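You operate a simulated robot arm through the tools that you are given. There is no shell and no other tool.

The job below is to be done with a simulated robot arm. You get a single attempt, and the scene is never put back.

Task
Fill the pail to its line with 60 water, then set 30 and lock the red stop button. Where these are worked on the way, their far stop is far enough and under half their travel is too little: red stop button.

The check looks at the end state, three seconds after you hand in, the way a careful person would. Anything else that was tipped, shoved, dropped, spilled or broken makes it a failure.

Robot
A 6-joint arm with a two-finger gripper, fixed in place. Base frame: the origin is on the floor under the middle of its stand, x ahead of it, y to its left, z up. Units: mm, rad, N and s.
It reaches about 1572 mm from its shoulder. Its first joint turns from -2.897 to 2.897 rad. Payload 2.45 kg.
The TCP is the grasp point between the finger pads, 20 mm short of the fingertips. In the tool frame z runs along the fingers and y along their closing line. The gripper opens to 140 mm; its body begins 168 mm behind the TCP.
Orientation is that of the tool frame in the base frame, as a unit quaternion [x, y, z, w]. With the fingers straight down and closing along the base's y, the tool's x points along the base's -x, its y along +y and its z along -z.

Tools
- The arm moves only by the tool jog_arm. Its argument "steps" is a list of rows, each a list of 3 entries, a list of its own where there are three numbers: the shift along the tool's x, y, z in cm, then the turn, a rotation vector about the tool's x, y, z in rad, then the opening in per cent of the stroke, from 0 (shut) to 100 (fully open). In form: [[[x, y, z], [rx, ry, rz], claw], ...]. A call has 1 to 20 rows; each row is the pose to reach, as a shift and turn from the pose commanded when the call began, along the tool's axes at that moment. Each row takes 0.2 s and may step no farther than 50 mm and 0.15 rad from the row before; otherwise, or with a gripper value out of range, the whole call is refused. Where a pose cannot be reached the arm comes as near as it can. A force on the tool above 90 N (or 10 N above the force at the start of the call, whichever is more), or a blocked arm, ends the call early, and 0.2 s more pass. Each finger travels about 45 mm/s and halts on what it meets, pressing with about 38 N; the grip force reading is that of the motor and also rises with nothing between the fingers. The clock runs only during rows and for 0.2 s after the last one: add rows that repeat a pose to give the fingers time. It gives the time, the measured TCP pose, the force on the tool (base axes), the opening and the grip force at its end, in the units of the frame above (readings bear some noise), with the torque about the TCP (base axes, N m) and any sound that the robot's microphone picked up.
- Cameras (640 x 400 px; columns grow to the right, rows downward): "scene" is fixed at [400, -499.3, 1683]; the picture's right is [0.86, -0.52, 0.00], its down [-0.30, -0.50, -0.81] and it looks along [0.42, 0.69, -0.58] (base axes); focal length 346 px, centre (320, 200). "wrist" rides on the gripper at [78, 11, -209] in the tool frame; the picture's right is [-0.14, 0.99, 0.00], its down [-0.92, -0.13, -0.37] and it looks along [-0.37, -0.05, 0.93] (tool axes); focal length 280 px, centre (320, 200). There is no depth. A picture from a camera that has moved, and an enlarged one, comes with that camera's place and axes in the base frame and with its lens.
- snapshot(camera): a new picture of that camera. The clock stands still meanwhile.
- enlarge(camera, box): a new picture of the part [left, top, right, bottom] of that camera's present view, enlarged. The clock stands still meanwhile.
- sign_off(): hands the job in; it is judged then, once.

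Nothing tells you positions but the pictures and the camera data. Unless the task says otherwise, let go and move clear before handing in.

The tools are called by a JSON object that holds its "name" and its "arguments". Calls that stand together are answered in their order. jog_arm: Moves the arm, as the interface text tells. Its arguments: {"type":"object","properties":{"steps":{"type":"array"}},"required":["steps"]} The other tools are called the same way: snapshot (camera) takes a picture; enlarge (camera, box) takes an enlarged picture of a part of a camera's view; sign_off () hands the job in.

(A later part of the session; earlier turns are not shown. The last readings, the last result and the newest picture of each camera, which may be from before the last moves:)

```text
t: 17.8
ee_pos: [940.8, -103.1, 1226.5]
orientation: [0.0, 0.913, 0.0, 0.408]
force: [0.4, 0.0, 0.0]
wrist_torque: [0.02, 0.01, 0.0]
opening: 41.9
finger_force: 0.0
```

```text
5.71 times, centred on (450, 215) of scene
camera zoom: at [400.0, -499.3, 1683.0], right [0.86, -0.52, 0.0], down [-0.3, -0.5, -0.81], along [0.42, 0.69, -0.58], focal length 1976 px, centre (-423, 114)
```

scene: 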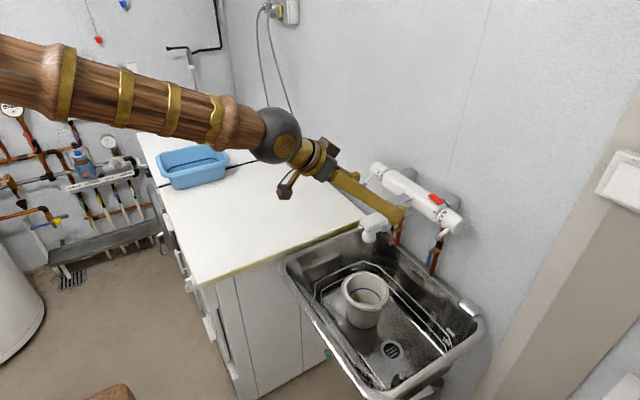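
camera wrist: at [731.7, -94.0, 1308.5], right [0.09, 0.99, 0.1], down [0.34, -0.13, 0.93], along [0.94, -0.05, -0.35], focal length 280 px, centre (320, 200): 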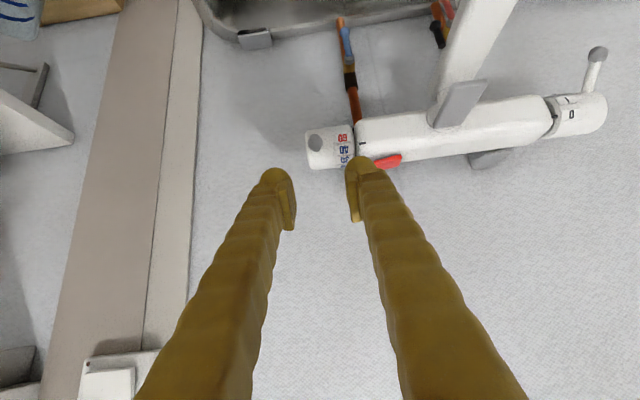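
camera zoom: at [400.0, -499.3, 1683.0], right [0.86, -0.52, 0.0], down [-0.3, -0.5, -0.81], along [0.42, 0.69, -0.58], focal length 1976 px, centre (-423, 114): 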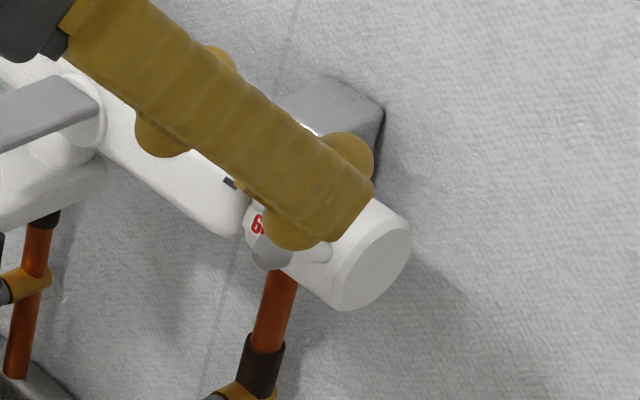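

The dial reads about 43–47, past 40, with the lever ~23° above horizontal, so the stop seems released; the grip just slipped. I'll instead push the lever up from below with closed fingers, which gives positive contact.

{"name": "jog_arm", "arguments": {"steps": [[[2.7, 0, 1.4], [0, 0, 0], 10], [[5.4, 0, 2.8], [0, 0, 0], 0], [[7.7, 0, 4.9], [0, 0, 0], 0], [[9.94, 0, 6.89], [0, 0, 0], 0], [[8.6, 0, 8.3], [0, 0, 0], 0], [[7.33, 0, 9.8], [0, 0, 0], 0], [[7.33, 0, 9.8], [0, 0, 0], 0]]}}

{"name": "enlarge", "arguments": {"camera": "wrist", "box": [240, 120, 400, 240]}}

{"name": "enlarge", "arguments": {"camera": "scene", "box": [400, 170, 490, 260]}}

```text
t: 19.4
ee_pos: [966.0, -104.3, 1106.6]
orientation: [0.0, 0.913, 0.0, 0.407]
force: [-0.2, -1.2, -0.3]
wrist_torque: [-0.02, -0.01, 0.01]
opening: 0.2
finger_force: 29.0
```

```text
3.33 times, centred on (320, 180) of wrist
camera zoom: at [756.3, -94.3, 1188.4], right [0.09, 0.99, 0.1], down [0.34, -0.13, 0.93], along [0.94, -0.05, -0.35], focal length 935 px, centre (320, 267)
```

zoom: 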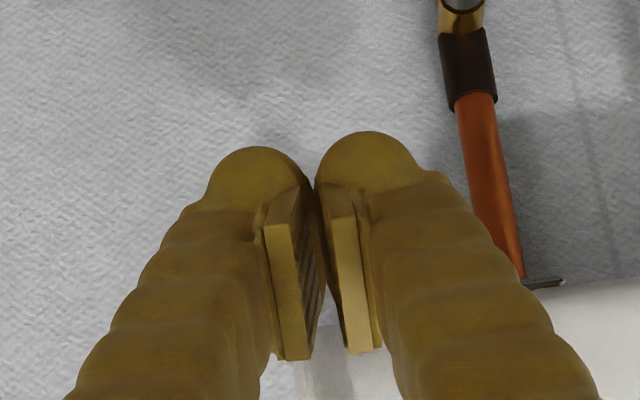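

```text
4.44 times, centred on (445, 215) of scene
camera zoom: at [400.0, -499.3, 1683.0], right [0.86, -0.52, 0.0], down [-0.3, -0.5, -0.81], along [0.42, 0.69, -0.58], focal length 1537 px, centre (-236, 133)
```

zoom: 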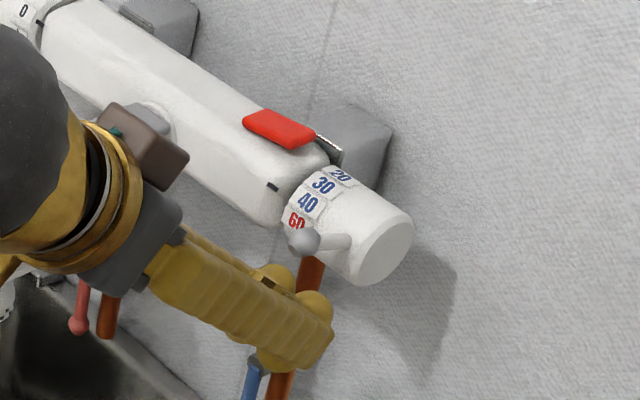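

The pointer is just past 40 and the fingers are directly below the lever. I'll push up gradually.

{"name": "jog_arm", "arguments": {"steps": [[[-0.9, 0, -0.13], [0, 0, 0], 0], [[-1.78, 0, -0.26], [0, 0, 0], 0], [[-2.4, 0, -0.4], [0, 0, 0], 0], [[-3.0, 0, -0.54], [0, 0, 0], 0], [[-3.0, 0, -0.54], [0, 0, 0], 0]]}}

{"name": "enlarge", "arguments": {"camera": "wrist", "box": [240, 120, 400, 240]}}

{"name": "enlarge", "arguments": {"camera": "scene", "box": [400, 170, 490, 260]}}

```text
t: 20.6
ee_pos: [981.5, -104.1, 1132.9]
orientation: [0.0, 0.913, 0.0, 0.407]
force: [0.6, -0.5, 0.8]
wrist_torque: [-0.02, -0.02, 0.01]
opening: 0.1
finger_force: 29.6
```

```text
3.33 times, centred on (320, 180) of wrist
camera zoom: at [772.0, -94.2, 1214.4], right [0.09, 0.99, 0.1], down [0.34, -0.13, 0.93], along [0.94, -0.05, -0.35], focal length 935 px, centre (320, 267)
```

zoom: 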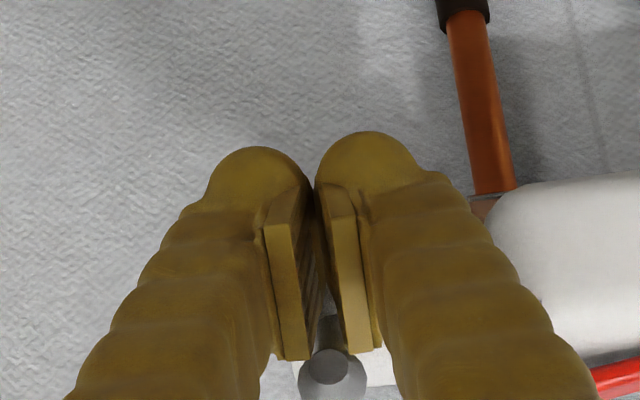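

```text
4.44 times, centred on (445, 215) of scene
camera zoom: at [400.0, -499.3, 1683.0], right [0.86, -0.52, 0.0], down [-0.3, -0.5, -0.81], along [0.42, 0.69, -0.58], focal length 1537 px, centre (-236, 133)
```

zoom: 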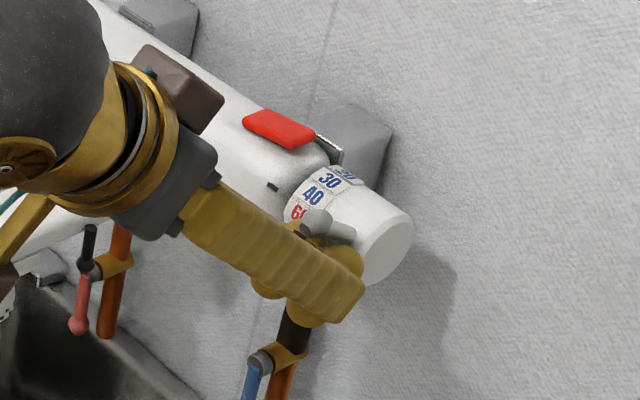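

The dial turns freely past 40 now. About 14° remains to 60; I'll push a little further.

{"name": "jog_arm", "arguments": {"steps": [[[-0.4, 0, -0.03], [0, 0, 0], 0], [[-0.82, 0, -0.06], [0, 0, 0], 0], [[-0.82, 0, -0.06], [0, 0, 0], 0]]}}

{"name": "enlarge", "arguments": {"camera": "scene", "box": [400, 170, 490, 260]}}

{"name": "enlarge", "arguments": {"camera": "scene", "box": [425, 195, 465, 230]}}

```text
t: 21.4
ee_pos: [985.8, -104.7, 1140.1]
orientation: [0.0, 0.913, 0.0, 0.407]
force: [0.2, -0.1, -0.4]
wrist_torque: [-0.01, 0.0, -0.03]
opening: 0.0
finger_force: 29.0
```

```text
4.44 times, centred on (445, 215) of scene
camera zoom: at [400.0, -499.3, 1683.0], right [0.86, -0.52, 0.0], down [-0.3, -0.5, -0.81], along [0.42, 0.69, -0.58], focal length 1537 px, centre (-236, 133)
```

zoom: 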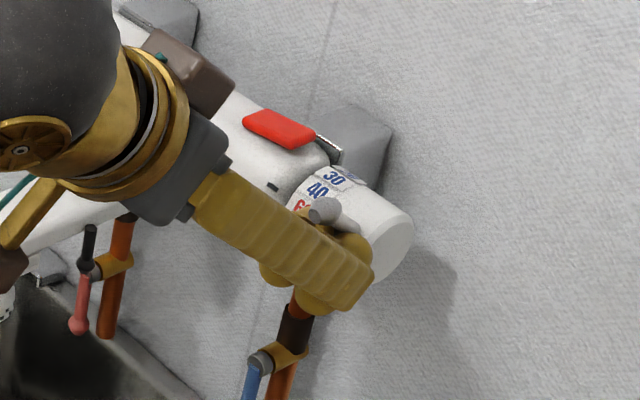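

```text
11.43 times, centred on (445, 212) of scene
camera zoom: at [400.0, -499.3, 1683.0], right [0.86, -0.52, 0.0], down [-0.3, -0.5, -0.81], along [0.42, 0.69, -0.58], focal length 3952 px, centre (-1109, 57)
```

zoom: 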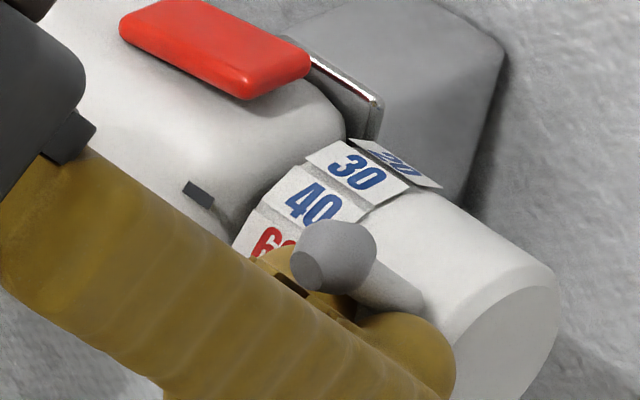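

Very nearly at 60. I'll drop the fingers away to read the alignment clearly.

{"name": "jog_arm", "arguments": {"steps": [[[1.5, 0, 0.2], [0, 0, 0], 0], [[4.0, 0, 0.4], [0, 0, 0], 0], [[6.0, 0, -2.0], [0, 0, 0], 0], [[6.0, 0, -2.0], [0, 0, 0], 0]]}}

{"name": "enlarge", "arguments": {"camera": "scene", "box": [425, 195, 465, 230]}}

{"name": "snapshot", "arguments": {"camera": "wrist"}}

```text
t: 22.4
ee_pos: [930.8, -104.2, 1108.0]
orientation: [0.0, 0.913, 0.0, 0.407]
force: [-1.2, -0.3, -0.2]
wrist_torque: [0.0, -0.04, 0.02]
opening: 0.0
finger_force: 29.3
```

```text
11.43 times, centred on (445, 212) of scene
camera zoom: at [400.0, -499.3, 1683.0], right [0.86, -0.52, 0.0], down [-0.3, -0.5, -0.81], along [0.42, 0.69, -0.58], focal length 3952 px, centre (-1109, 57)
```

zoom: 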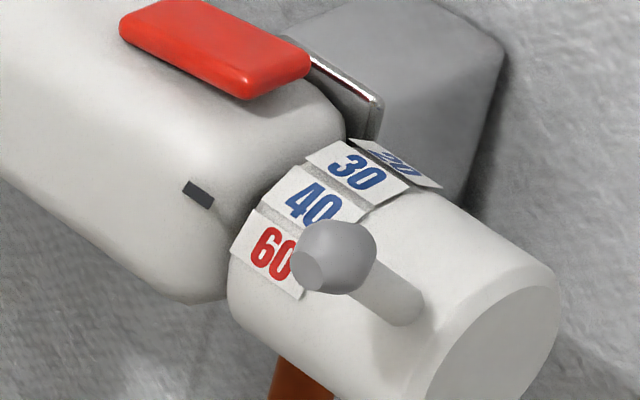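

```text
taken
camera wrist: at [721.5, -94.5, 1190.2], right [0.09, 0.99, 0.1], down [0.34, -0.13, 0.93], along [0.94, -0.05, -0.35], focal length 280 px, centre (320, 200)
```

wrist: 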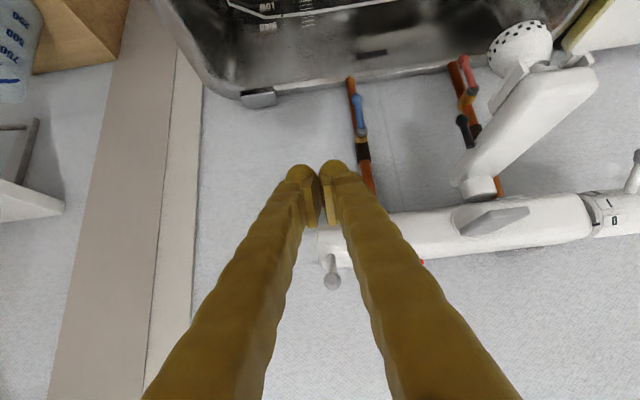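

The dial reads ~58; about 4° more is needed. I'll go back under the lever and push ~4.5 mm further than before.

{"name": "jog_arm", "arguments": {"steps": [[[-2.0, 0, 2.4], [0, 0, 0], 0], [[-4.5, 0, 2.2], [0, 0, 0], 0], [[-6.0, 0, 2.0], [0, 0, 0], 0], [[-6.25, 0, 2.01], [0, 0, 0], 0], [[-6.45, 0, 2.03], [0, 0, 0], 0], [[-6.45, 0, 2.03], [0, 0, 0], 0], [[-4.5, 0, 2.2], [0, 0, 0], 0], [[-2.0, 0, 2.4], [0, 0, 0], 0], [[0, 0, 0], [0, 0, 0], 0], [[0, 0, 0], [0, 0, 0], 0]]}}

{"name": "enlarge", "arguments": {"camera": "scene", "box": [425, 195, 465, 230]}}

```text
t: 24.6
ee_pos: [930.5, -104.6, 1108.2]
orientation: [0.0, 0.913, 0.001, 0.408]
force: [-0.1, -0.1, -0.1]
wrist_torque: [0.0, -0.01, -0.01]
opening: 0.0
finger_force: 29.5
```

```text
11.43 times, centred on (445, 212) of scene
camera zoom: at [400.0, -499.3, 1683.0], right [0.86, -0.52, 0.0], down [-0.3, -0.5, -0.81], along [0.42, 0.69, -0.58], focal length 3952 px, centre (-1109, 57)
```

zoom: 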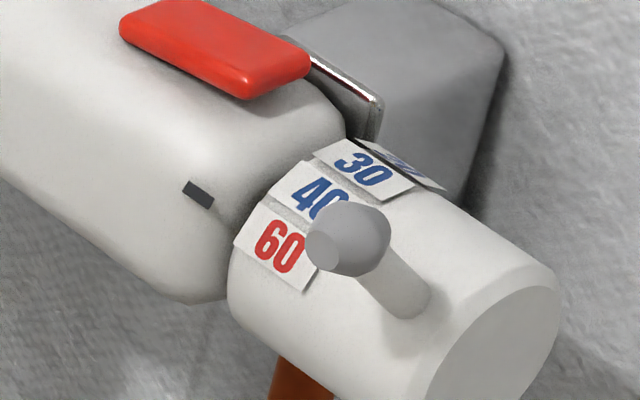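

Dial now sits on 60. Next the flow handle: I'll go up and across (well above spout and plate) to the left end to view it closely.

{"name": "jog_arm", "arguments": {"steps": [[[-2.8, 0, -2.5], [0, 0, 0], 0], [[-5.6, 0, -5.0], [0, 0, 0], 0], [[-8.34, 0, -7.48], [0, 0, 0], 0], [[-8.34, 4.5, -7.48], [0, 0, 0], 0], [[-8.34, 9, -7.48], [0, 0, 0], 0], [[-8.34, 13.5, -7.48], [0, 0, 0], 0], [[-8.34, 18, -7.48], [0, 0, 0], 0], [[-8.34, 22.5, -7.48], [0, 0, 0], 0], [[-8.34, 27, -7.48], [0, 0, 0], 0], [[-8.34, 31.3, -7.48], [0, 0, 0], 0], [[-8.34, 31.3, -7.48], [0, 0, 0], 0]]}}

{"name": "snapshot", "arguments": {"camera": "wrist"}}

{"name": "snapshot", "arguments": {"camera": "scene"}}

```text
t: 27.0
ee_pos: [930.8, 207.5, 1221.1]
orientation: [0.0, 0.913, 0.001, 0.407]
force: [-0.8, 0.6, 1.0]
wrist_torque: [-0.05, 0.0, -0.01]
opening: 0.0
finger_force: 29.2
```

```text
taken
camera wrist: at [721.5, 219.5, 1302.1], right [0.09, 0.99, 0.1], down [0.34, -0.13, 0.93], along [0.94, -0.05, -0.35], focal length 280 px, centre (320, 200)
```

wrist: 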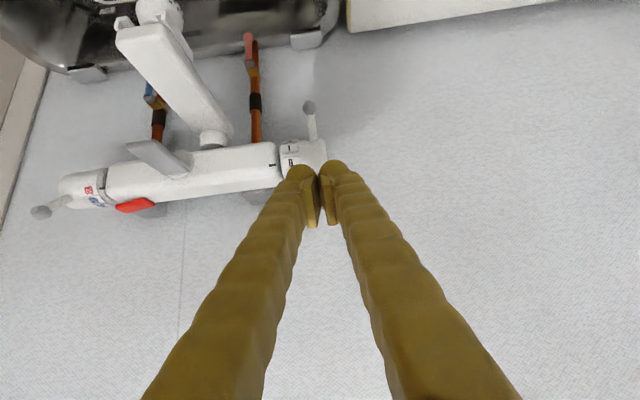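

```text
taken
```

scene: 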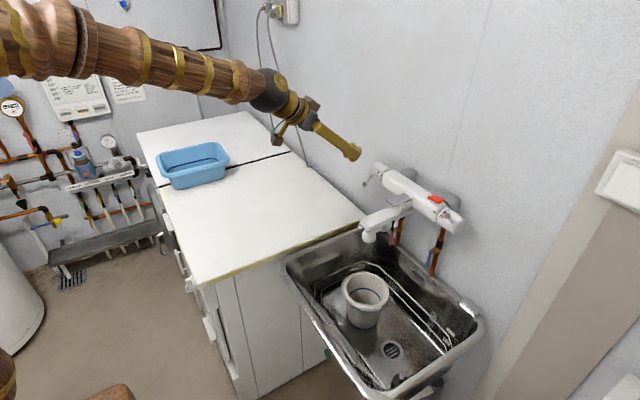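

{"name": "enlarge", "arguments": {"camera": "wrist", "box": [250, 80, 350, 190]}}

{"name": "enlarge", "arguments": {"camera": "scene", "box": [355, 155, 405, 200]}}

{"name": "enlarge", "arguments": {"camera": "wrist", "box": [30, 120, 170, 230]}}

```text
3.64 times, centred on (300, 135) of wrist
camera zoom: at [721.5, 219.5, 1302.1], right [0.09, 0.99, 0.1], down [0.34, -0.13, 0.93], along [0.94, -0.05, -0.35], focal length 1020 px, centre (393, 436)
```

zoom: 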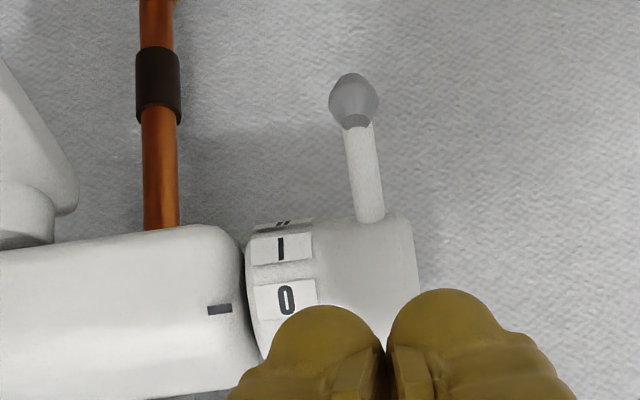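

```text
8.89 times, centred on (380, 178) of scene
camera zoom: at [400.0, -499.3, 1683.0], right [0.86, -0.52, 0.0], down [-0.3, -0.5, -0.81], along [0.42, 0.69, -0.58], focal length 3074 px, centre (-213, 400)
```

zoom: 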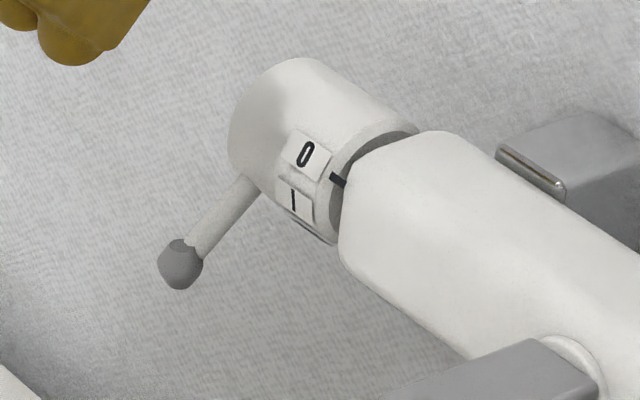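

```text
3.64 times, centred on (100, 175) of wrist
camera zoom: at [721.5, 219.5, 1302.1], right [0.09, 0.99, 0.1], down [0.34, -0.13, 0.93], along [0.94, -0.05, -0.35], focal length 1020 px, centre (1120, 291)
```

zoom: 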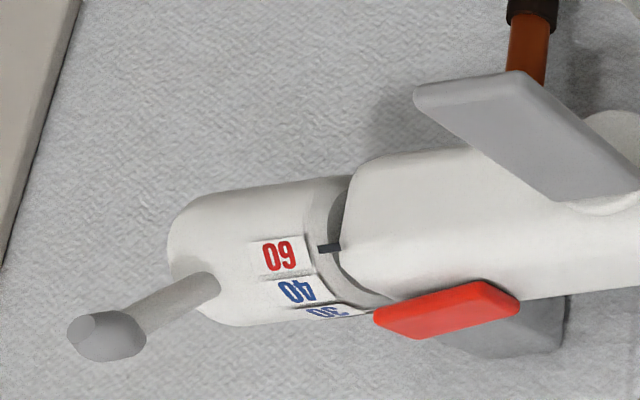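

The flow handle is marked 0, I, II and its lever hangs ~43° below horizontal. To drive it both ways by positive contact, I'll orient the gripper nearly horizontal and rolled 90° so one finger is above and one below the lever. First pitch forward while staying clear in front.

{"name": "jog_arm", "arguments": {"steps": [[[1.9, 0, 0.92], [0, -0.14, 0], 0], [[3.78, 0, 1.84], [0, -0.28, 0], 0], [[5.67, -0.1, 2.77], [0, -0.42, 0], 0], [[7.56, -0.15, 3.69], [0, -0.56, 0], 0], [[7.56, -0.15, 3.69], [0, -0.56, 0], 0]]}}

{"name": "snapshot", "arguments": {"camera": "wrist"}}

```text
t: 28.2
ee_pos: [907.0, 204.5, 1140.0]
orientation: [0.004, 0.765, 0.0, 0.644]
force: [0.0, 1.7, 0.3]
wrist_torque: [-0.06, 0.04, -0.22]
opening: 0.3
finger_force: 29.4
out of reach, approached as far as the arm can: row 1, 2
```

```text
taken
camera wrist: at [687.6, 216.8, 1098.7], right [0.03, 0.99, 0.14], down [-0.21, -0.13, 0.97], along [0.98, -0.06, 0.2], focal length 280 px, centre (320, 200)
```

wrist: 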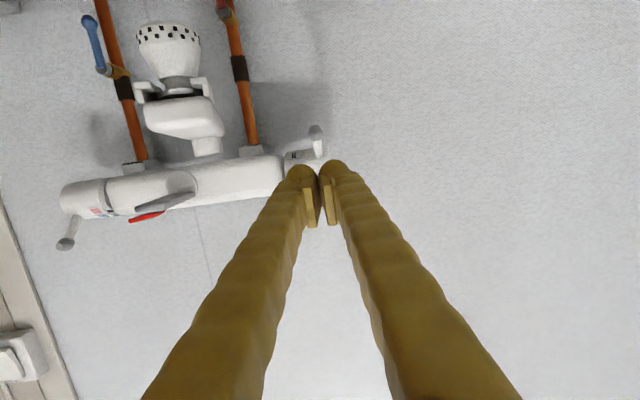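

Pitch reached 80° from vertical. Now I'll roll −90° about the finger axis so the closing line becomes vertical.

{"name": "jog_arm", "arguments": {"steps": [[[0, 0, 0], [0, 0, -0.143], 0], [[0, 0, 0], [0, 0, -0.286], 0], [[0, 0, 0], [0, 0, -0.429], 0], [[0, 0, 0], [0, 0, -0.571], 0], [[0, 0, 0], [0, 0, -0.714], 0], [[0, 0, 0], [0, 0, -0.857], 0], [[0, 0, 0], [0, 0, -1.0], 0], [[0, 0, 0], [0, 0, -1.143], 0], [[0, 0, 0], [0, 0, -1.286], 0], [[0, 0, 0], [0, 0, -1.429], 0], [[0, 0, 0], [0, 0, -1.571], 0], [[0, 0, 0], [0, 0, -1.571], 0]]}}

{"name": "snapshot", "arguments": {"camera": "wrist"}}

{"name": "snapshot", "arguments": {"camera": "scene"}}

```text
t: 30.8
ee_pos: [907.4, 207.9, 1139.2]
orientation: [0.541, -0.54, 0.456, -0.455]
force: [-0.5, -0.1, 0.0]
wrist_torque: [-0.02, -0.01, 0.02]
opening: 0.1
finger_force: 29.2
```

```text
taken
camera wrist: at [698.7, 128.1, 1164.3], right [-0.17, 0.14, -0.98], down [-0.34, 0.92, 0.19], along [0.92, 0.36, -0.11], focal length 280 px, centre (320, 200)
```

wrist: 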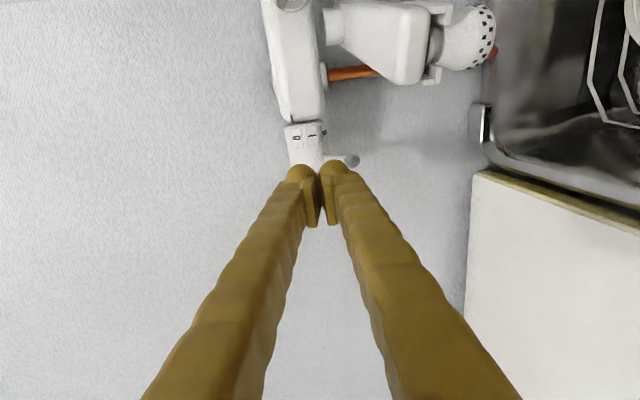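

```text
taken
```

scene: 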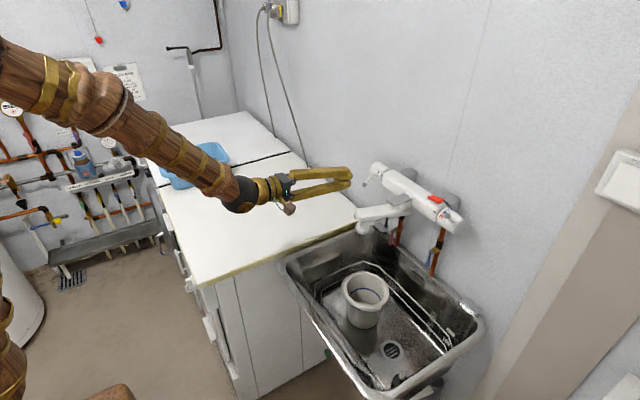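

The roll worked: fingers are now upper/lower, and the pail is visible in the scene view. Let me locate the lever ball accurately in this view.

{"name": "enlarge", "arguments": {"camera": "wrist", "box": [260, 100, 400, 200]}}

{"name": "enlarge", "arguments": {"camera": "scene", "box": [310, 150, 410, 220]}}

```text
4.00 times, centred on (330, 150) of wrist
camera zoom: at [698.7, 128.1, 1164.3], right [-0.17, 0.14, -0.98], down [-0.34, 0.92, 0.19], along [0.92, 0.36, -0.11], focal length 1122 px, centre (280, 400)
```

zoom: 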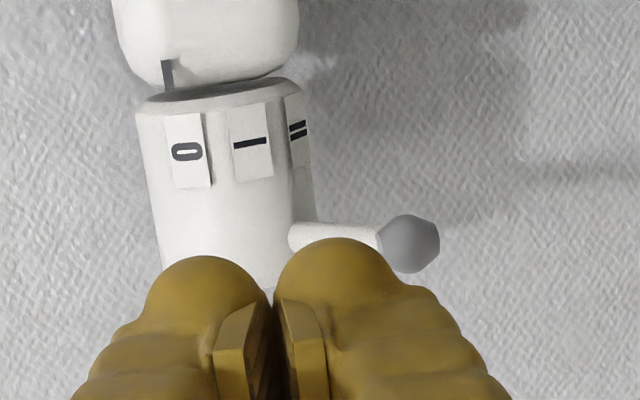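

```text
5.71 times, centred on (360, 185) of scene
camera zoom: at [400.0, -499.3, 1683.0], right [0.86, -0.52, 0.0], down [-0.3, -0.5, -0.81], along [0.42, 0.69, -0.58], focal length 1976 px, centre (91, 286)
```

zoom: 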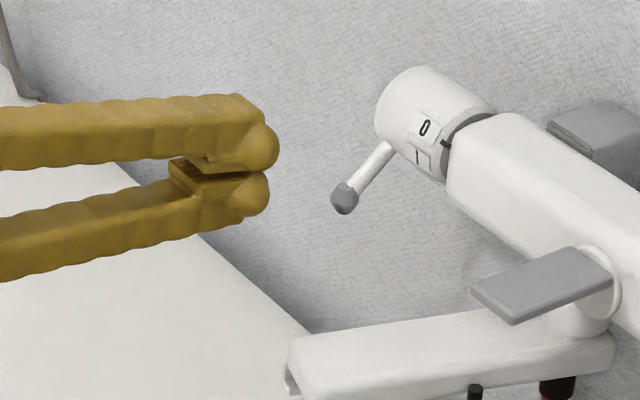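

Ball at ≈(995,206,1086). I'll open to ~42 mm and slide in so the ball lies between upper and lower fingers, stopping short of the dial.

{"name": "jog_arm", "arguments": {"steps": [[[0.1, 1.9, -0.2], [0, 0, 0], 15], [[0.2, 3.9, -0.34], [0, 0, 0], 30], [[0.2, 3.85, 2.0], [0, 0, 0], 30], [[0.2, 3.83, 4.0], [0, 0, 0], 30], [[0.2, 3.8, 6.0], [0, 0, 0], 30], [[0.2, 3.75, 8.3], [0, 0, 0], 30], [[0.2, 3.75, 8.3], [0, 0, 0], 30]]}}

{"name": "snapshot", "arguments": {"camera": "wrist"}}

{"name": "enlarge", "arguments": {"camera": "scene", "box": [310, 150, 410, 220]}}

```text
t: 32.4
ee_pos: [983.5, 203.9, 1089.4]
orientation: [-0.541, 0.541, -0.455, 0.455]
force: [-4.6, -0.5, 3.7]
wrist_torque: [0.0, -0.16, -0.06]
opening: 44.2
finger_force: 1.3
```

```text
taken
camera wrist: at [774.1, 125.8, 1113.2], right [-0.17, 0.14, -0.98], down [-0.34, 0.92, 0.19], along [0.92, 0.36, -0.11], focal length 280 px, centre (320, 200)
```

wrist: 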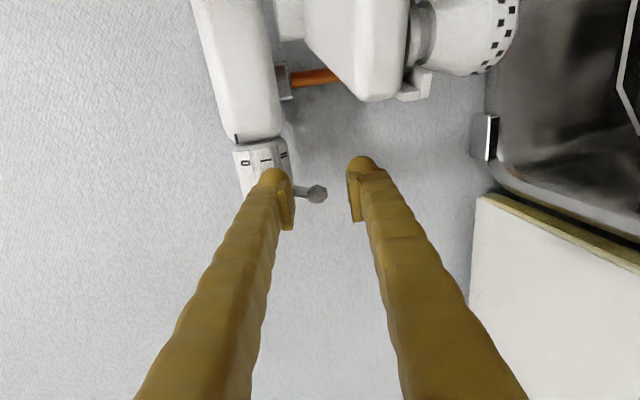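

```text
5.71 times, centred on (360, 185) of scene
camera zoom: at [400.0, -499.3, 1683.0], right [0.86, -0.52, 0.0], down [-0.3, -0.5, -0.81], along [0.42, 0.69, -0.58], focal length 1976 px, centre (91, 286)
```

zoom: 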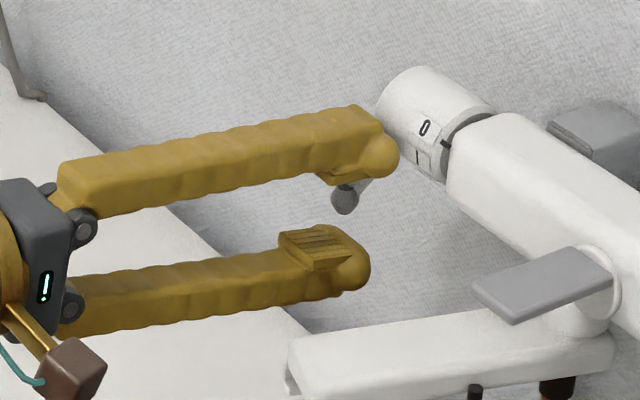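

The ball is caged, with the upper finger just resting against the shaft. I'll now raise the gripper so the lower finger lifts the lever, opening the tap toward I, and check often.

{"name": "jog_arm", "arguments": {"steps": [[[0, -1.0, -0.3], [0, 0, 0], 30], [[0, -2.0, -0.65], [0, 0, 0], 30], [[0, -2.87, -1.0], [0, 0, 0], 30]]}}

{"name": "snapshot", "arguments": {"camera": "scene"}}

{"name": "enlarge", "arguments": {"camera": "scene", "box": [310, 150, 410, 220]}}

{"name": "enlarge", "arguments": {"camera": "wrist", "box": [220, 120, 380, 240]}}

```text
t: 33.2
ee_pos: [978.1, 204.4, 1119.3]
orientation: [0.54, -0.54, 0.457, -0.456]
force: [-0.5, -0.1, 0.1]
wrist_torque: [0.01, 0.01, 0.02]
opening: 41.9
finger_force: 0.0
```

```text
taken
```

scene: 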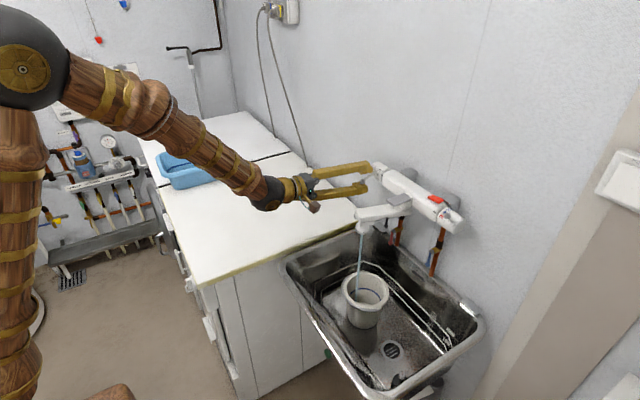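

```text
5.71 times, centred on (360, 185) of scene
camera zoom: at [400.0, -499.3, 1683.0], right [0.86, -0.52, 0.0], down [-0.3, -0.5, -0.81], along [0.42, 0.69, -0.58], focal length 1976 px, centre (91, 286)
```

zoom: 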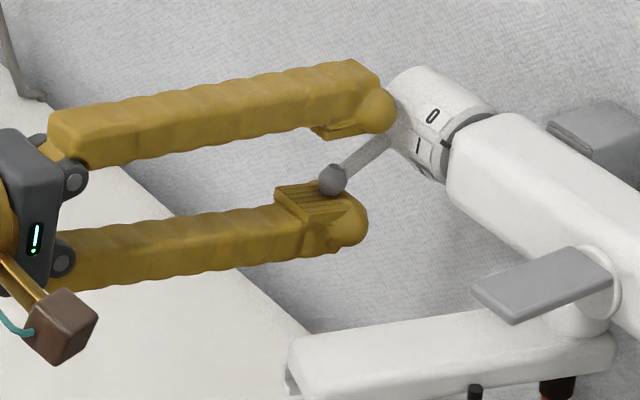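

```text
3.33 times, centred on (300, 180) of wrist
camera zoom: at [769.1, 126.0, 1143.4], right [-0.17, 0.14, -0.98], down [-0.34, 0.92, 0.19], along [0.92, 0.36, -0.11], focal length 935 px, centre (387, 267)
```

zoom: 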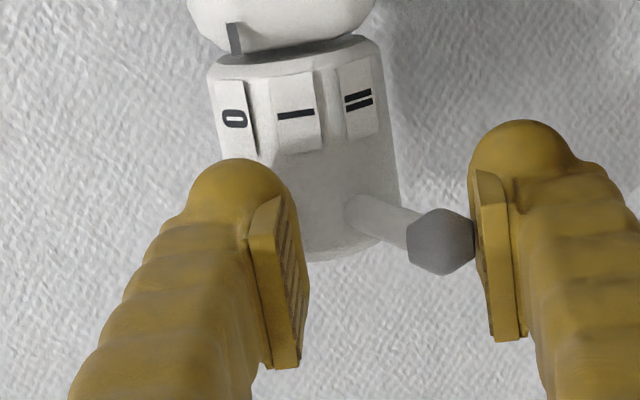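

Water is running in a thin stream. Checking where it lands.

{"name": "enlarge", "arguments": {"camera": "scene", "box": [320, 215, 420, 345]}}

{"name": "enlarge", "arguments": {"camera": "scene", "box": [335, 262, 395, 312]}}

```text
3.08 times, centred on (370, 280) of scene
camera zoom: at [400.0, -499.3, 1683.0], right [0.86, -0.52, 0.0], down [-0.3, -0.5, -0.81], along [0.42, 0.69, -0.58], focal length 1064 px, centre (166, -46)
```

zoom: 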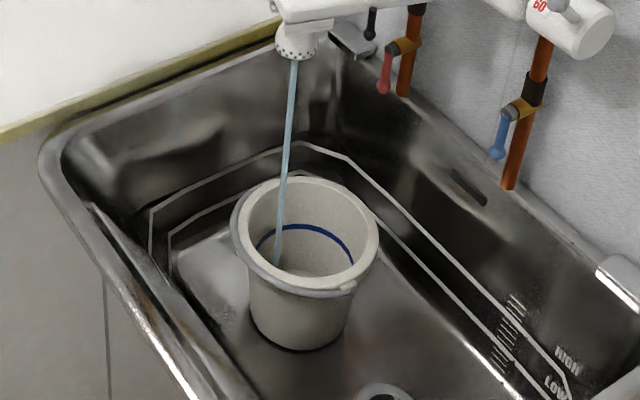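

```text
8.00 times, centred on (365, 287) of scene
camera zoom: at [400.0, -499.3, 1683.0], right [0.86, -0.52, 0.0], down [-0.3, -0.5, -0.81], along [0.42, 0.69, -0.58], focal length 2766 px, centre (-40, -496)
```

zoom: 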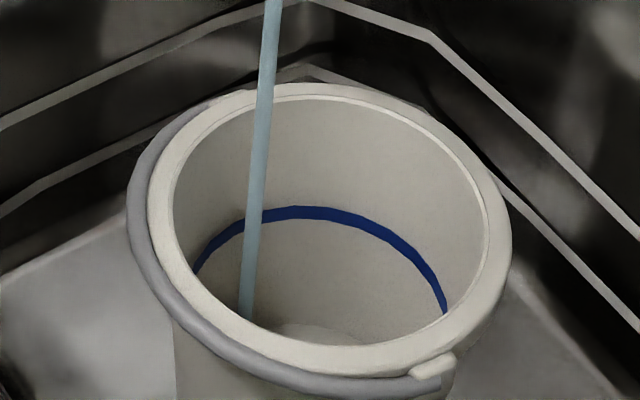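

The stream lands inside the pail. I'll hold here for 2 s to gauge the fill rate.

{"name": "jog_arm", "arguments": {"steps": [[[0, 0, 0], [0, 0, 0], 30], [[0, 0, 0], [0, 0, 0], 30], [[0, 0, 0], [0, 0, 0], 30], [[0, 0, 0], [0, 0, 0], 30], [[0, 0, 0], [0, 0, 0], 30], [[0, 0, 0], [0, 0, 0], 30], [[0, 0, 0], [0, 0, 0], 30], [[0, 0, 0], [0, 0, 0], 30], [[0, 0, 0], [0, 0, 0], 30]]}}

{"name": "enlarge", "arguments": {"camera": "scene", "box": [335, 262, 395, 312]}}

{"name": "enlarge", "arguments": {"camera": "scene", "box": [320, 215, 420, 345]}}

```text
t: 35.2
ee_pos: [978.0, 204.9, 1118.5]
orientation: [-0.541, 0.541, -0.456, 0.455]
force: [-0.5, 0.1, -0.6]
wrist_torque: [0.02, 0.0, -0.01]
opening: 42.2
finger_force: 0.1
```

```text
8.00 times, centred on (365, 287) of scene
camera zoom: at [400.0, -499.3, 1683.0], right [0.86, -0.52, 0.0], down [-0.3, -0.5, -0.81], along [0.42, 0.69, -0.58], focal length 2766 px, centre (-40, -496)
```

zoom: 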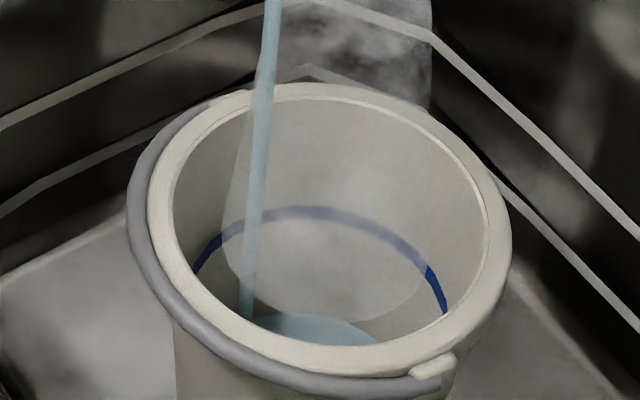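

```text
3.08 times, centred on (370, 280) of scene
camera zoom: at [400.0, -499.3, 1683.0], right [0.86, -0.52, 0.0], down [-0.3, -0.5, -0.81], along [0.42, 0.69, -0.58], focal length 1064 px, centre (166, -46)
```

zoom: 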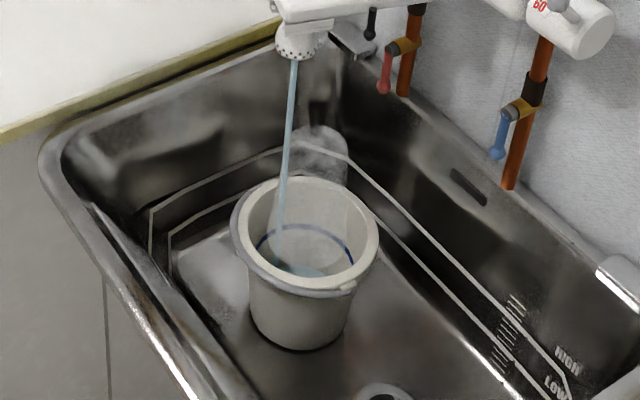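

Steam is rising, so the water is hot, and the level is climbing slowly. I'll hold another 4 s.

{"name": "jog_arm", "arguments": {"steps": [[[0, 0, 0], [0, 0, 0], 30], [[0, 0, 0], [0, 0, 0], 30], [[0, 0, 0], [0, 0, 0], 30], [[0, 0, 0], [0, 0, 0], 30], [[0, 0, 0], [0, 0, 0], 30], [[0, 0, 0], [0, 0, 0], 30], [[0, 0, 0], [0, 0, 0], 30], [[0, 0, 0], [0, 0, 0], 30], [[0, 0, 0], [0, 0, 0], 30], [[0, 0, 0], [0, 0, 0], 30], [[0, 0, 0], [0, 0, 0], 30], [[0, 0, 0], [0, 0, 0], 30], [[0, 0, 0], [0, 0, 0], 30], [[0, 0, 0], [0, 0, 0], 30], [[0, 0, 0], [0, 0, 0], 30], [[0, 0, 0], [0, 0, 0], 30], [[0, 0, 0], [0, 0, 0], 30], [[0, 0, 0], [0, 0, 0], 30], [[0, 0, 0], [0, 0, 0], 30]]}}

{"name": "enlarge", "arguments": {"camera": "scene", "box": [335, 262, 395, 312]}}

```text
t: 39.2
ee_pos: [978.4, 204.4, 1118.4]
orientation: [-0.541, 0.541, -0.455, 0.455]
force: [0.4, 0.2, 0.1]
wrist_torque: [0.01, 0.0, -0.02]
opening: 42.0
finger_force: 0.1
```

```text
8.00 times, centred on (365, 287) of scene
camera zoom: at [400.0, -499.3, 1683.0], right [0.86, -0.52, 0.0], down [-0.3, -0.5, -0.81], along [0.42, 0.69, -0.58], focal length 2766 px, centre (-40, -496)
```

zoom: 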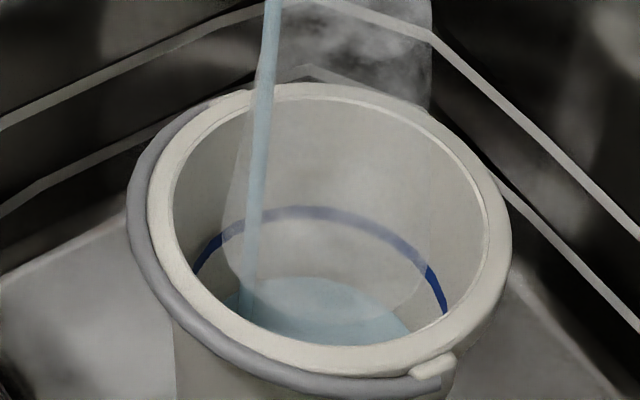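

Level is rising ~9 image rows per second with about 7 s left to the line. I'll tighten the cage without moving the lever so closing is quick, while ~3 s pass.

{"name": "jog_arm", "arguments": {"steps": [[[0, 0.35, 0], [0, 0, 0], 26], [[0, 0.75, 0], [0, 0, 0], 20], [[0, 0.75, 0], [0, 0, 0], 20], [[0, 0.75, 0], [0, 0, 0], 20], [[0, 0.75, 0], [0, 0, 0], 20], [[0, 0.75, 0], [0, 0, 0], 20], [[0, 0.75, 0], [0, 0, 0], 20], [[0, 0.75, 0], [0, 0, 0], 20], [[0, 0.75, 0], [0, 0, 0], 20], [[0, 0.75, 0], [0, 0, 0], 20], [[0, 0.75, 0], [0, 0, 0], 20], [[0, 0.75, 0], [0, 0, 0], 20]]}}

{"name": "enlarge", "arguments": {"camera": "scene", "box": [335, 262, 395, 312]}}

{"name": "enlarge", "arguments": {"camera": "scene", "box": [310, 150, 410, 220]}}

{"name": "enlarge", "arguments": {"camera": "wrist", "box": [220, 120, 380, 240]}}

```text
t: 41.8
ee_pos: [976.8, 203.6, 1111.0]
orientation: [-0.54, 0.541, -0.456, 0.455]
force: [-0.2, -0.3, -0.6]
wrist_torque: [-0.01, 0.02, 0.01]
opening: 27.8
finger_force: 0.1
```

```text
8.00 times, centred on (365, 287) of scene
camera zoom: at [400.0, -499.3, 1683.0], right [0.86, -0.52, 0.0], down [-0.3, -0.5, -0.81], along [0.42, 0.69, -0.58], focal length 2766 px, centre (-40, -496)
```

zoom: 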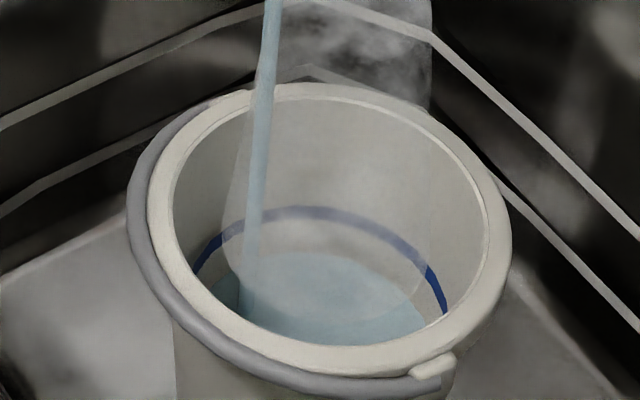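

```text
5.71 times, centred on (360, 185) of scene
camera zoom: at [400.0, -499.3, 1683.0], right [0.86, -0.52, 0.0], down [-0.3, -0.5, -0.81], along [0.42, 0.69, -0.58], focal length 1976 px, centre (91, 286)
```

zoom: 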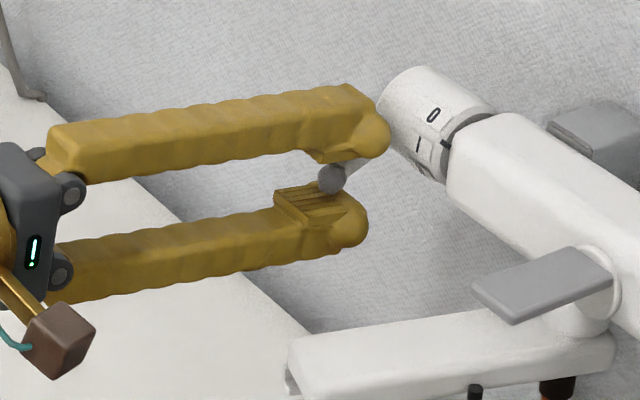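

```text
3.33 times, centred on (300, 180) of wrist
camera zoom: at [767.8, 125.9, 1136.0], right [-0.17, 0.14, -0.98], down [-0.34, 0.92, 0.19], along [0.92, 0.36, -0.11], focal length 935 px, centre (387, 267)
```

zoom: 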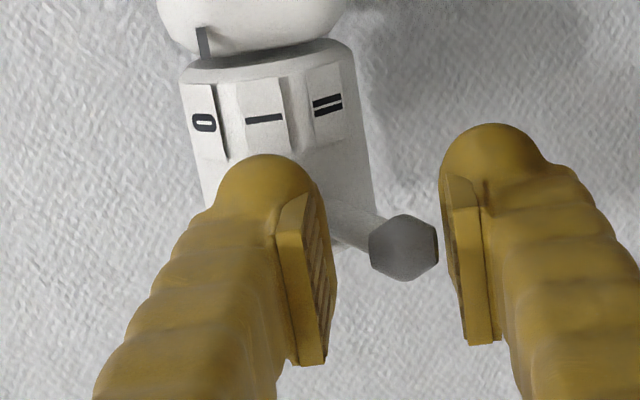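

Surface is close to the line now: roughly 4 s of flow remains. Holding 2.4 s more, then I'll look again before closing.

{"name": "jog_arm", "arguments": {"steps": [[[0, 0, 0], [0, 0, 0], 20], [[0, 0, 0], [0, 0, 0], 20], [[0, 0, 0], [0, 0, 0], 20], [[0, 0, 0], [0, 0, 0], 20], [[0, 0, 0], [0, 0, 0], 20], [[0, 0, 0], [0, 0, 0], 20], [[0, 0, 0], [0, 0, 0], 20], [[0, 0, 0], [0, 0, 0], 20], [[0, 0, 0], [0, 0, 0], 20], [[0, 0, 0], [0, 0, 0], 20], [[0, 0, 0], [0, 0, 0], 20]]}}

{"name": "enlarge", "arguments": {"camera": "scene", "box": [335, 262, 395, 312]}}

```text
t: 44.2
ee_pos: [977.7, 205.6, 1112.5]
orientation: [0.541, -0.541, 0.456, -0.455]
force: [-0.4, 0.3, 0.5]
wrist_torque: [0.01, -0.02, -0.02]
opening: 27.8
finger_force: 0.0
```

```text
8.00 times, centred on (365, 287) of scene
camera zoom: at [400.0, -499.3, 1683.0], right [0.86, -0.52, 0.0], down [-0.3, -0.5, -0.81], along [0.42, 0.69, -0.58], focal length 2766 px, centre (-40, -496)
```

zoom: 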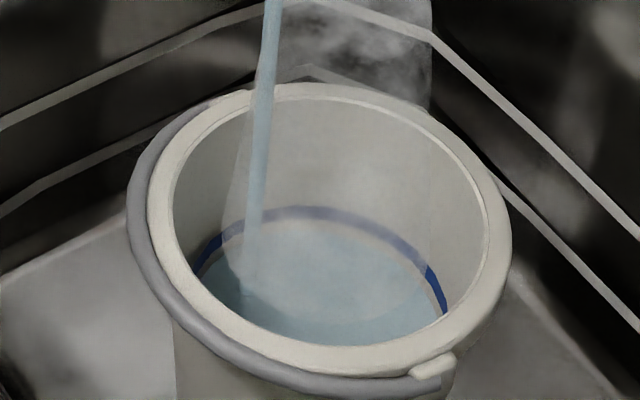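

The water is just under the line. Closing now by pushing the lever down with the upper finger.

{"name": "jog_arm", "arguments": {"steps": [[[0, 1.2, 0.4], [0, 0, 0], 20], [[0, 2.2, 0.9], [0, 0, 0], 20], [[0, 2.9, 1.3], [0, 0, 0], 20]]}}

{"name": "enlarge", "arguments": {"camera": "scene", "box": [335, 262, 395, 312]}}

{"name": "enlarge", "arguments": {"camera": "scene", "box": [310, 150, 410, 220]}}

{"name": "enlarge", "arguments": {"camera": "wrist", "box": [220, 120, 380, 240]}}

```text
t: 45.0
ee_pos: [983.1, 205.9, 1087.2]
orientation: [0.539, -0.538, 0.459, -0.458]
force: [-38.8, -1.8, 27.4]
wrist_torque: [0.1, -1.46, -0.12]
opening: 42.6
finger_force: 11.1
stopped in row 3: the force on the tool passed its limit at 97 N (the readings are from after the stop); the commanded pose is now the measured one
```

```text
8.00 times, centred on (365, 287) of scene
camera zoom: at [400.0, -499.3, 1683.0], right [0.86, -0.52, 0.0], down [-0.3, -0.5, -0.81], along [0.42, 0.69, -0.58], focal length 2766 px, centre (-40, -496)
```

zoom: 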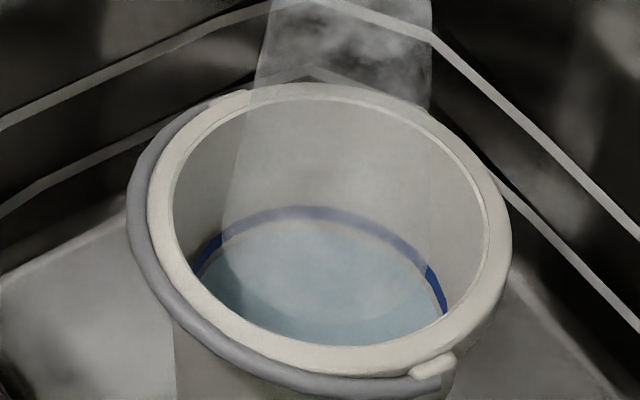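

```text
5.71 times, centred on (360, 185) of scene
camera zoom: at [400.0, -499.3, 1683.0], right [0.86, -0.52, 0.0], down [-0.3, -0.5, -0.81], along [0.42, 0.69, -0.58], focal length 1976 px, centre (91, 286)
```

zoom: 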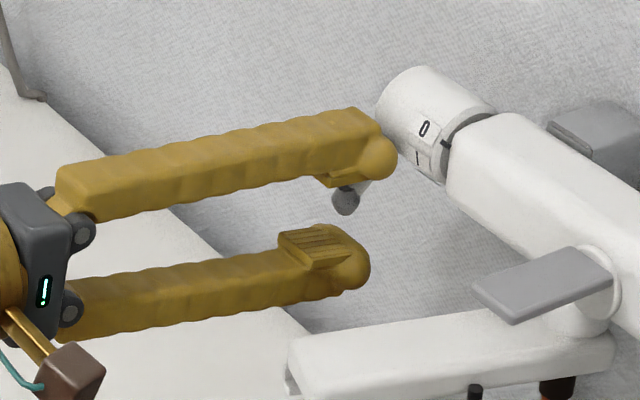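

```text
3.33 times, centred on (300, 180) of wrist
camera zoom: at [774.0, 126.6, 1110.1], right [-0.16, 0.14, -0.98], down [-0.34, 0.92, 0.19], along [0.93, 0.37, -0.1], focal length 935 px, centre (387, 267)
```

zoom: 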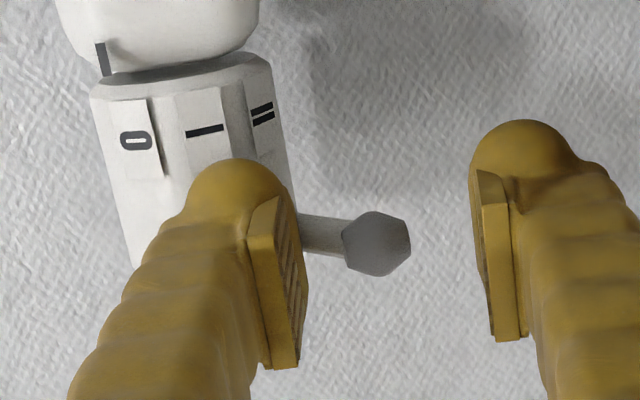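

The tap is shut (lever on its 0 stop, stream gone). First I'll relieve the contact by easing up slightly, and then judge the level against the line.

{"name": "jog_arm", "arguments": {"steps": [[[0, -0.3, -0.4], [0, 0, 0], 32], [[0, -0.4, -0.6], [0, 0, 0], 32]]}}

{"name": "enlarge", "arguments": {"camera": "scene", "box": [355, 280, 395, 305]}}

{"name": "enlarge", "arguments": {"camera": "scene", "box": [340, 280, 375, 302]}}

{"name": "enlarge", "arguments": {"camera": "scene", "box": [345, 215, 395, 255]}}

{"name": "enlarge", "arguments": {"camera": "scene", "box": [355, 155, 405, 200]}}

```text
t: 45.6
ee_pos: [978.4, 204.2, 1087.7]
orientation: [-0.54, 0.54, -0.457, 0.457]
force: [-0.1, -0.5, 0.7]
wrist_torque: [0.01, 0.01, -0.02]
opening: 44.7
finger_force: 0.0
```

```text
16.00 times, centred on (375, 292) of scene
camera zoom: at [400.0, -499.3, 1683.0], right [0.86, -0.52, 0.0], down [-0.3, -0.5, -0.81], along [0.42, 0.69, -0.58], focal length 5533 px, centre (-560, -1280)
```

zoom: 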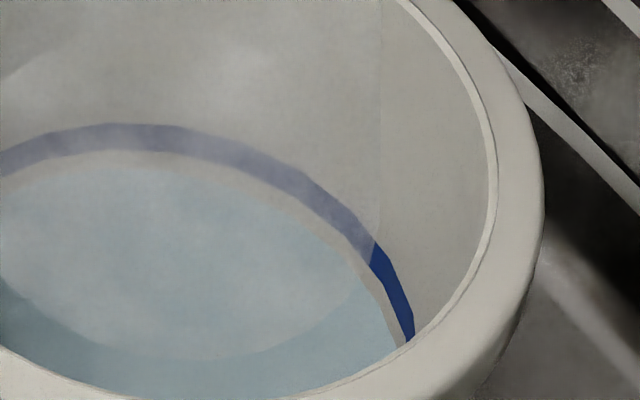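

```text
16.00 times, centred on (358, 291) of scene
camera zoom: at [400.0, -499.3, 1683.0], right [0.86, -0.52, 0.0], down [-0.3, -0.5, -0.81], along [0.42, 0.69, -0.58], focal length 5533 px, centre (-280, -1256)
```

zoom: 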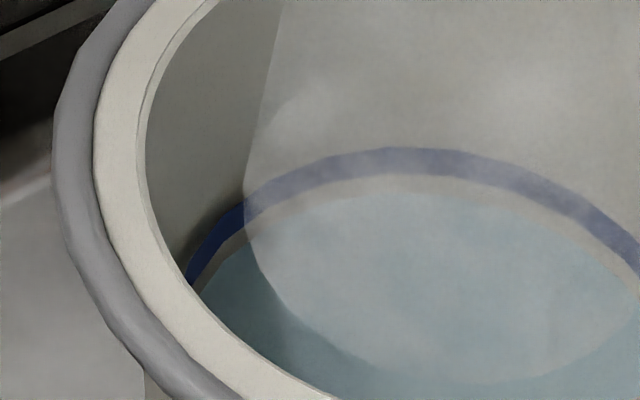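

```text
10.00 times, centred on (370, 235) of scene
camera zoom: at [400.0, -499.3, 1683.0], right [0.86, -0.52, 0.0], down [-0.3, -0.5, -0.81], along [0.42, 0.69, -0.58], focal length 3458 px, centre (-180, -150)
```

zoom: 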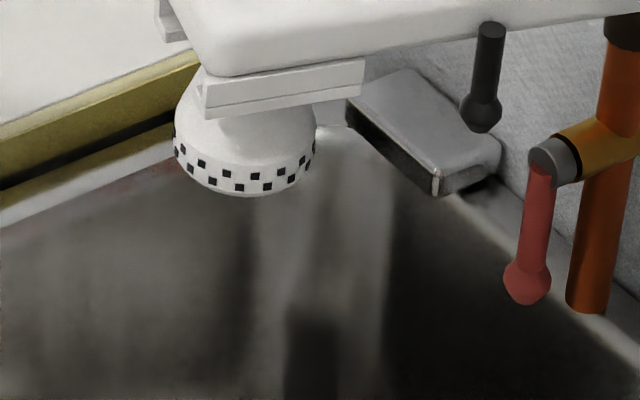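

```text
8.89 times, centred on (380, 178) of scene
camera zoom: at [400.0, -499.3, 1683.0], right [0.86, -0.52, 0.0], down [-0.3, -0.5, -0.81], along [0.42, 0.69, -0.58], focal length 3074 px, centre (-213, 400)
```

zoom: 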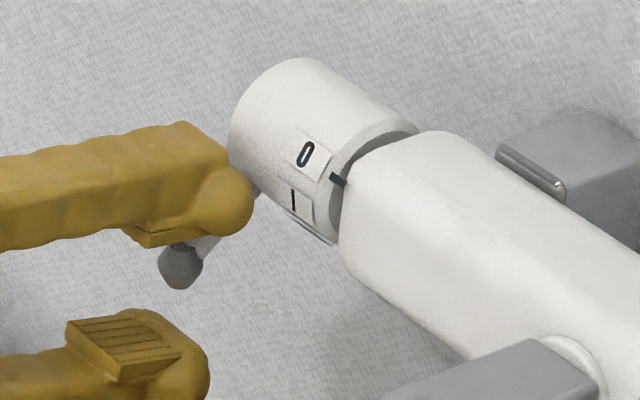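

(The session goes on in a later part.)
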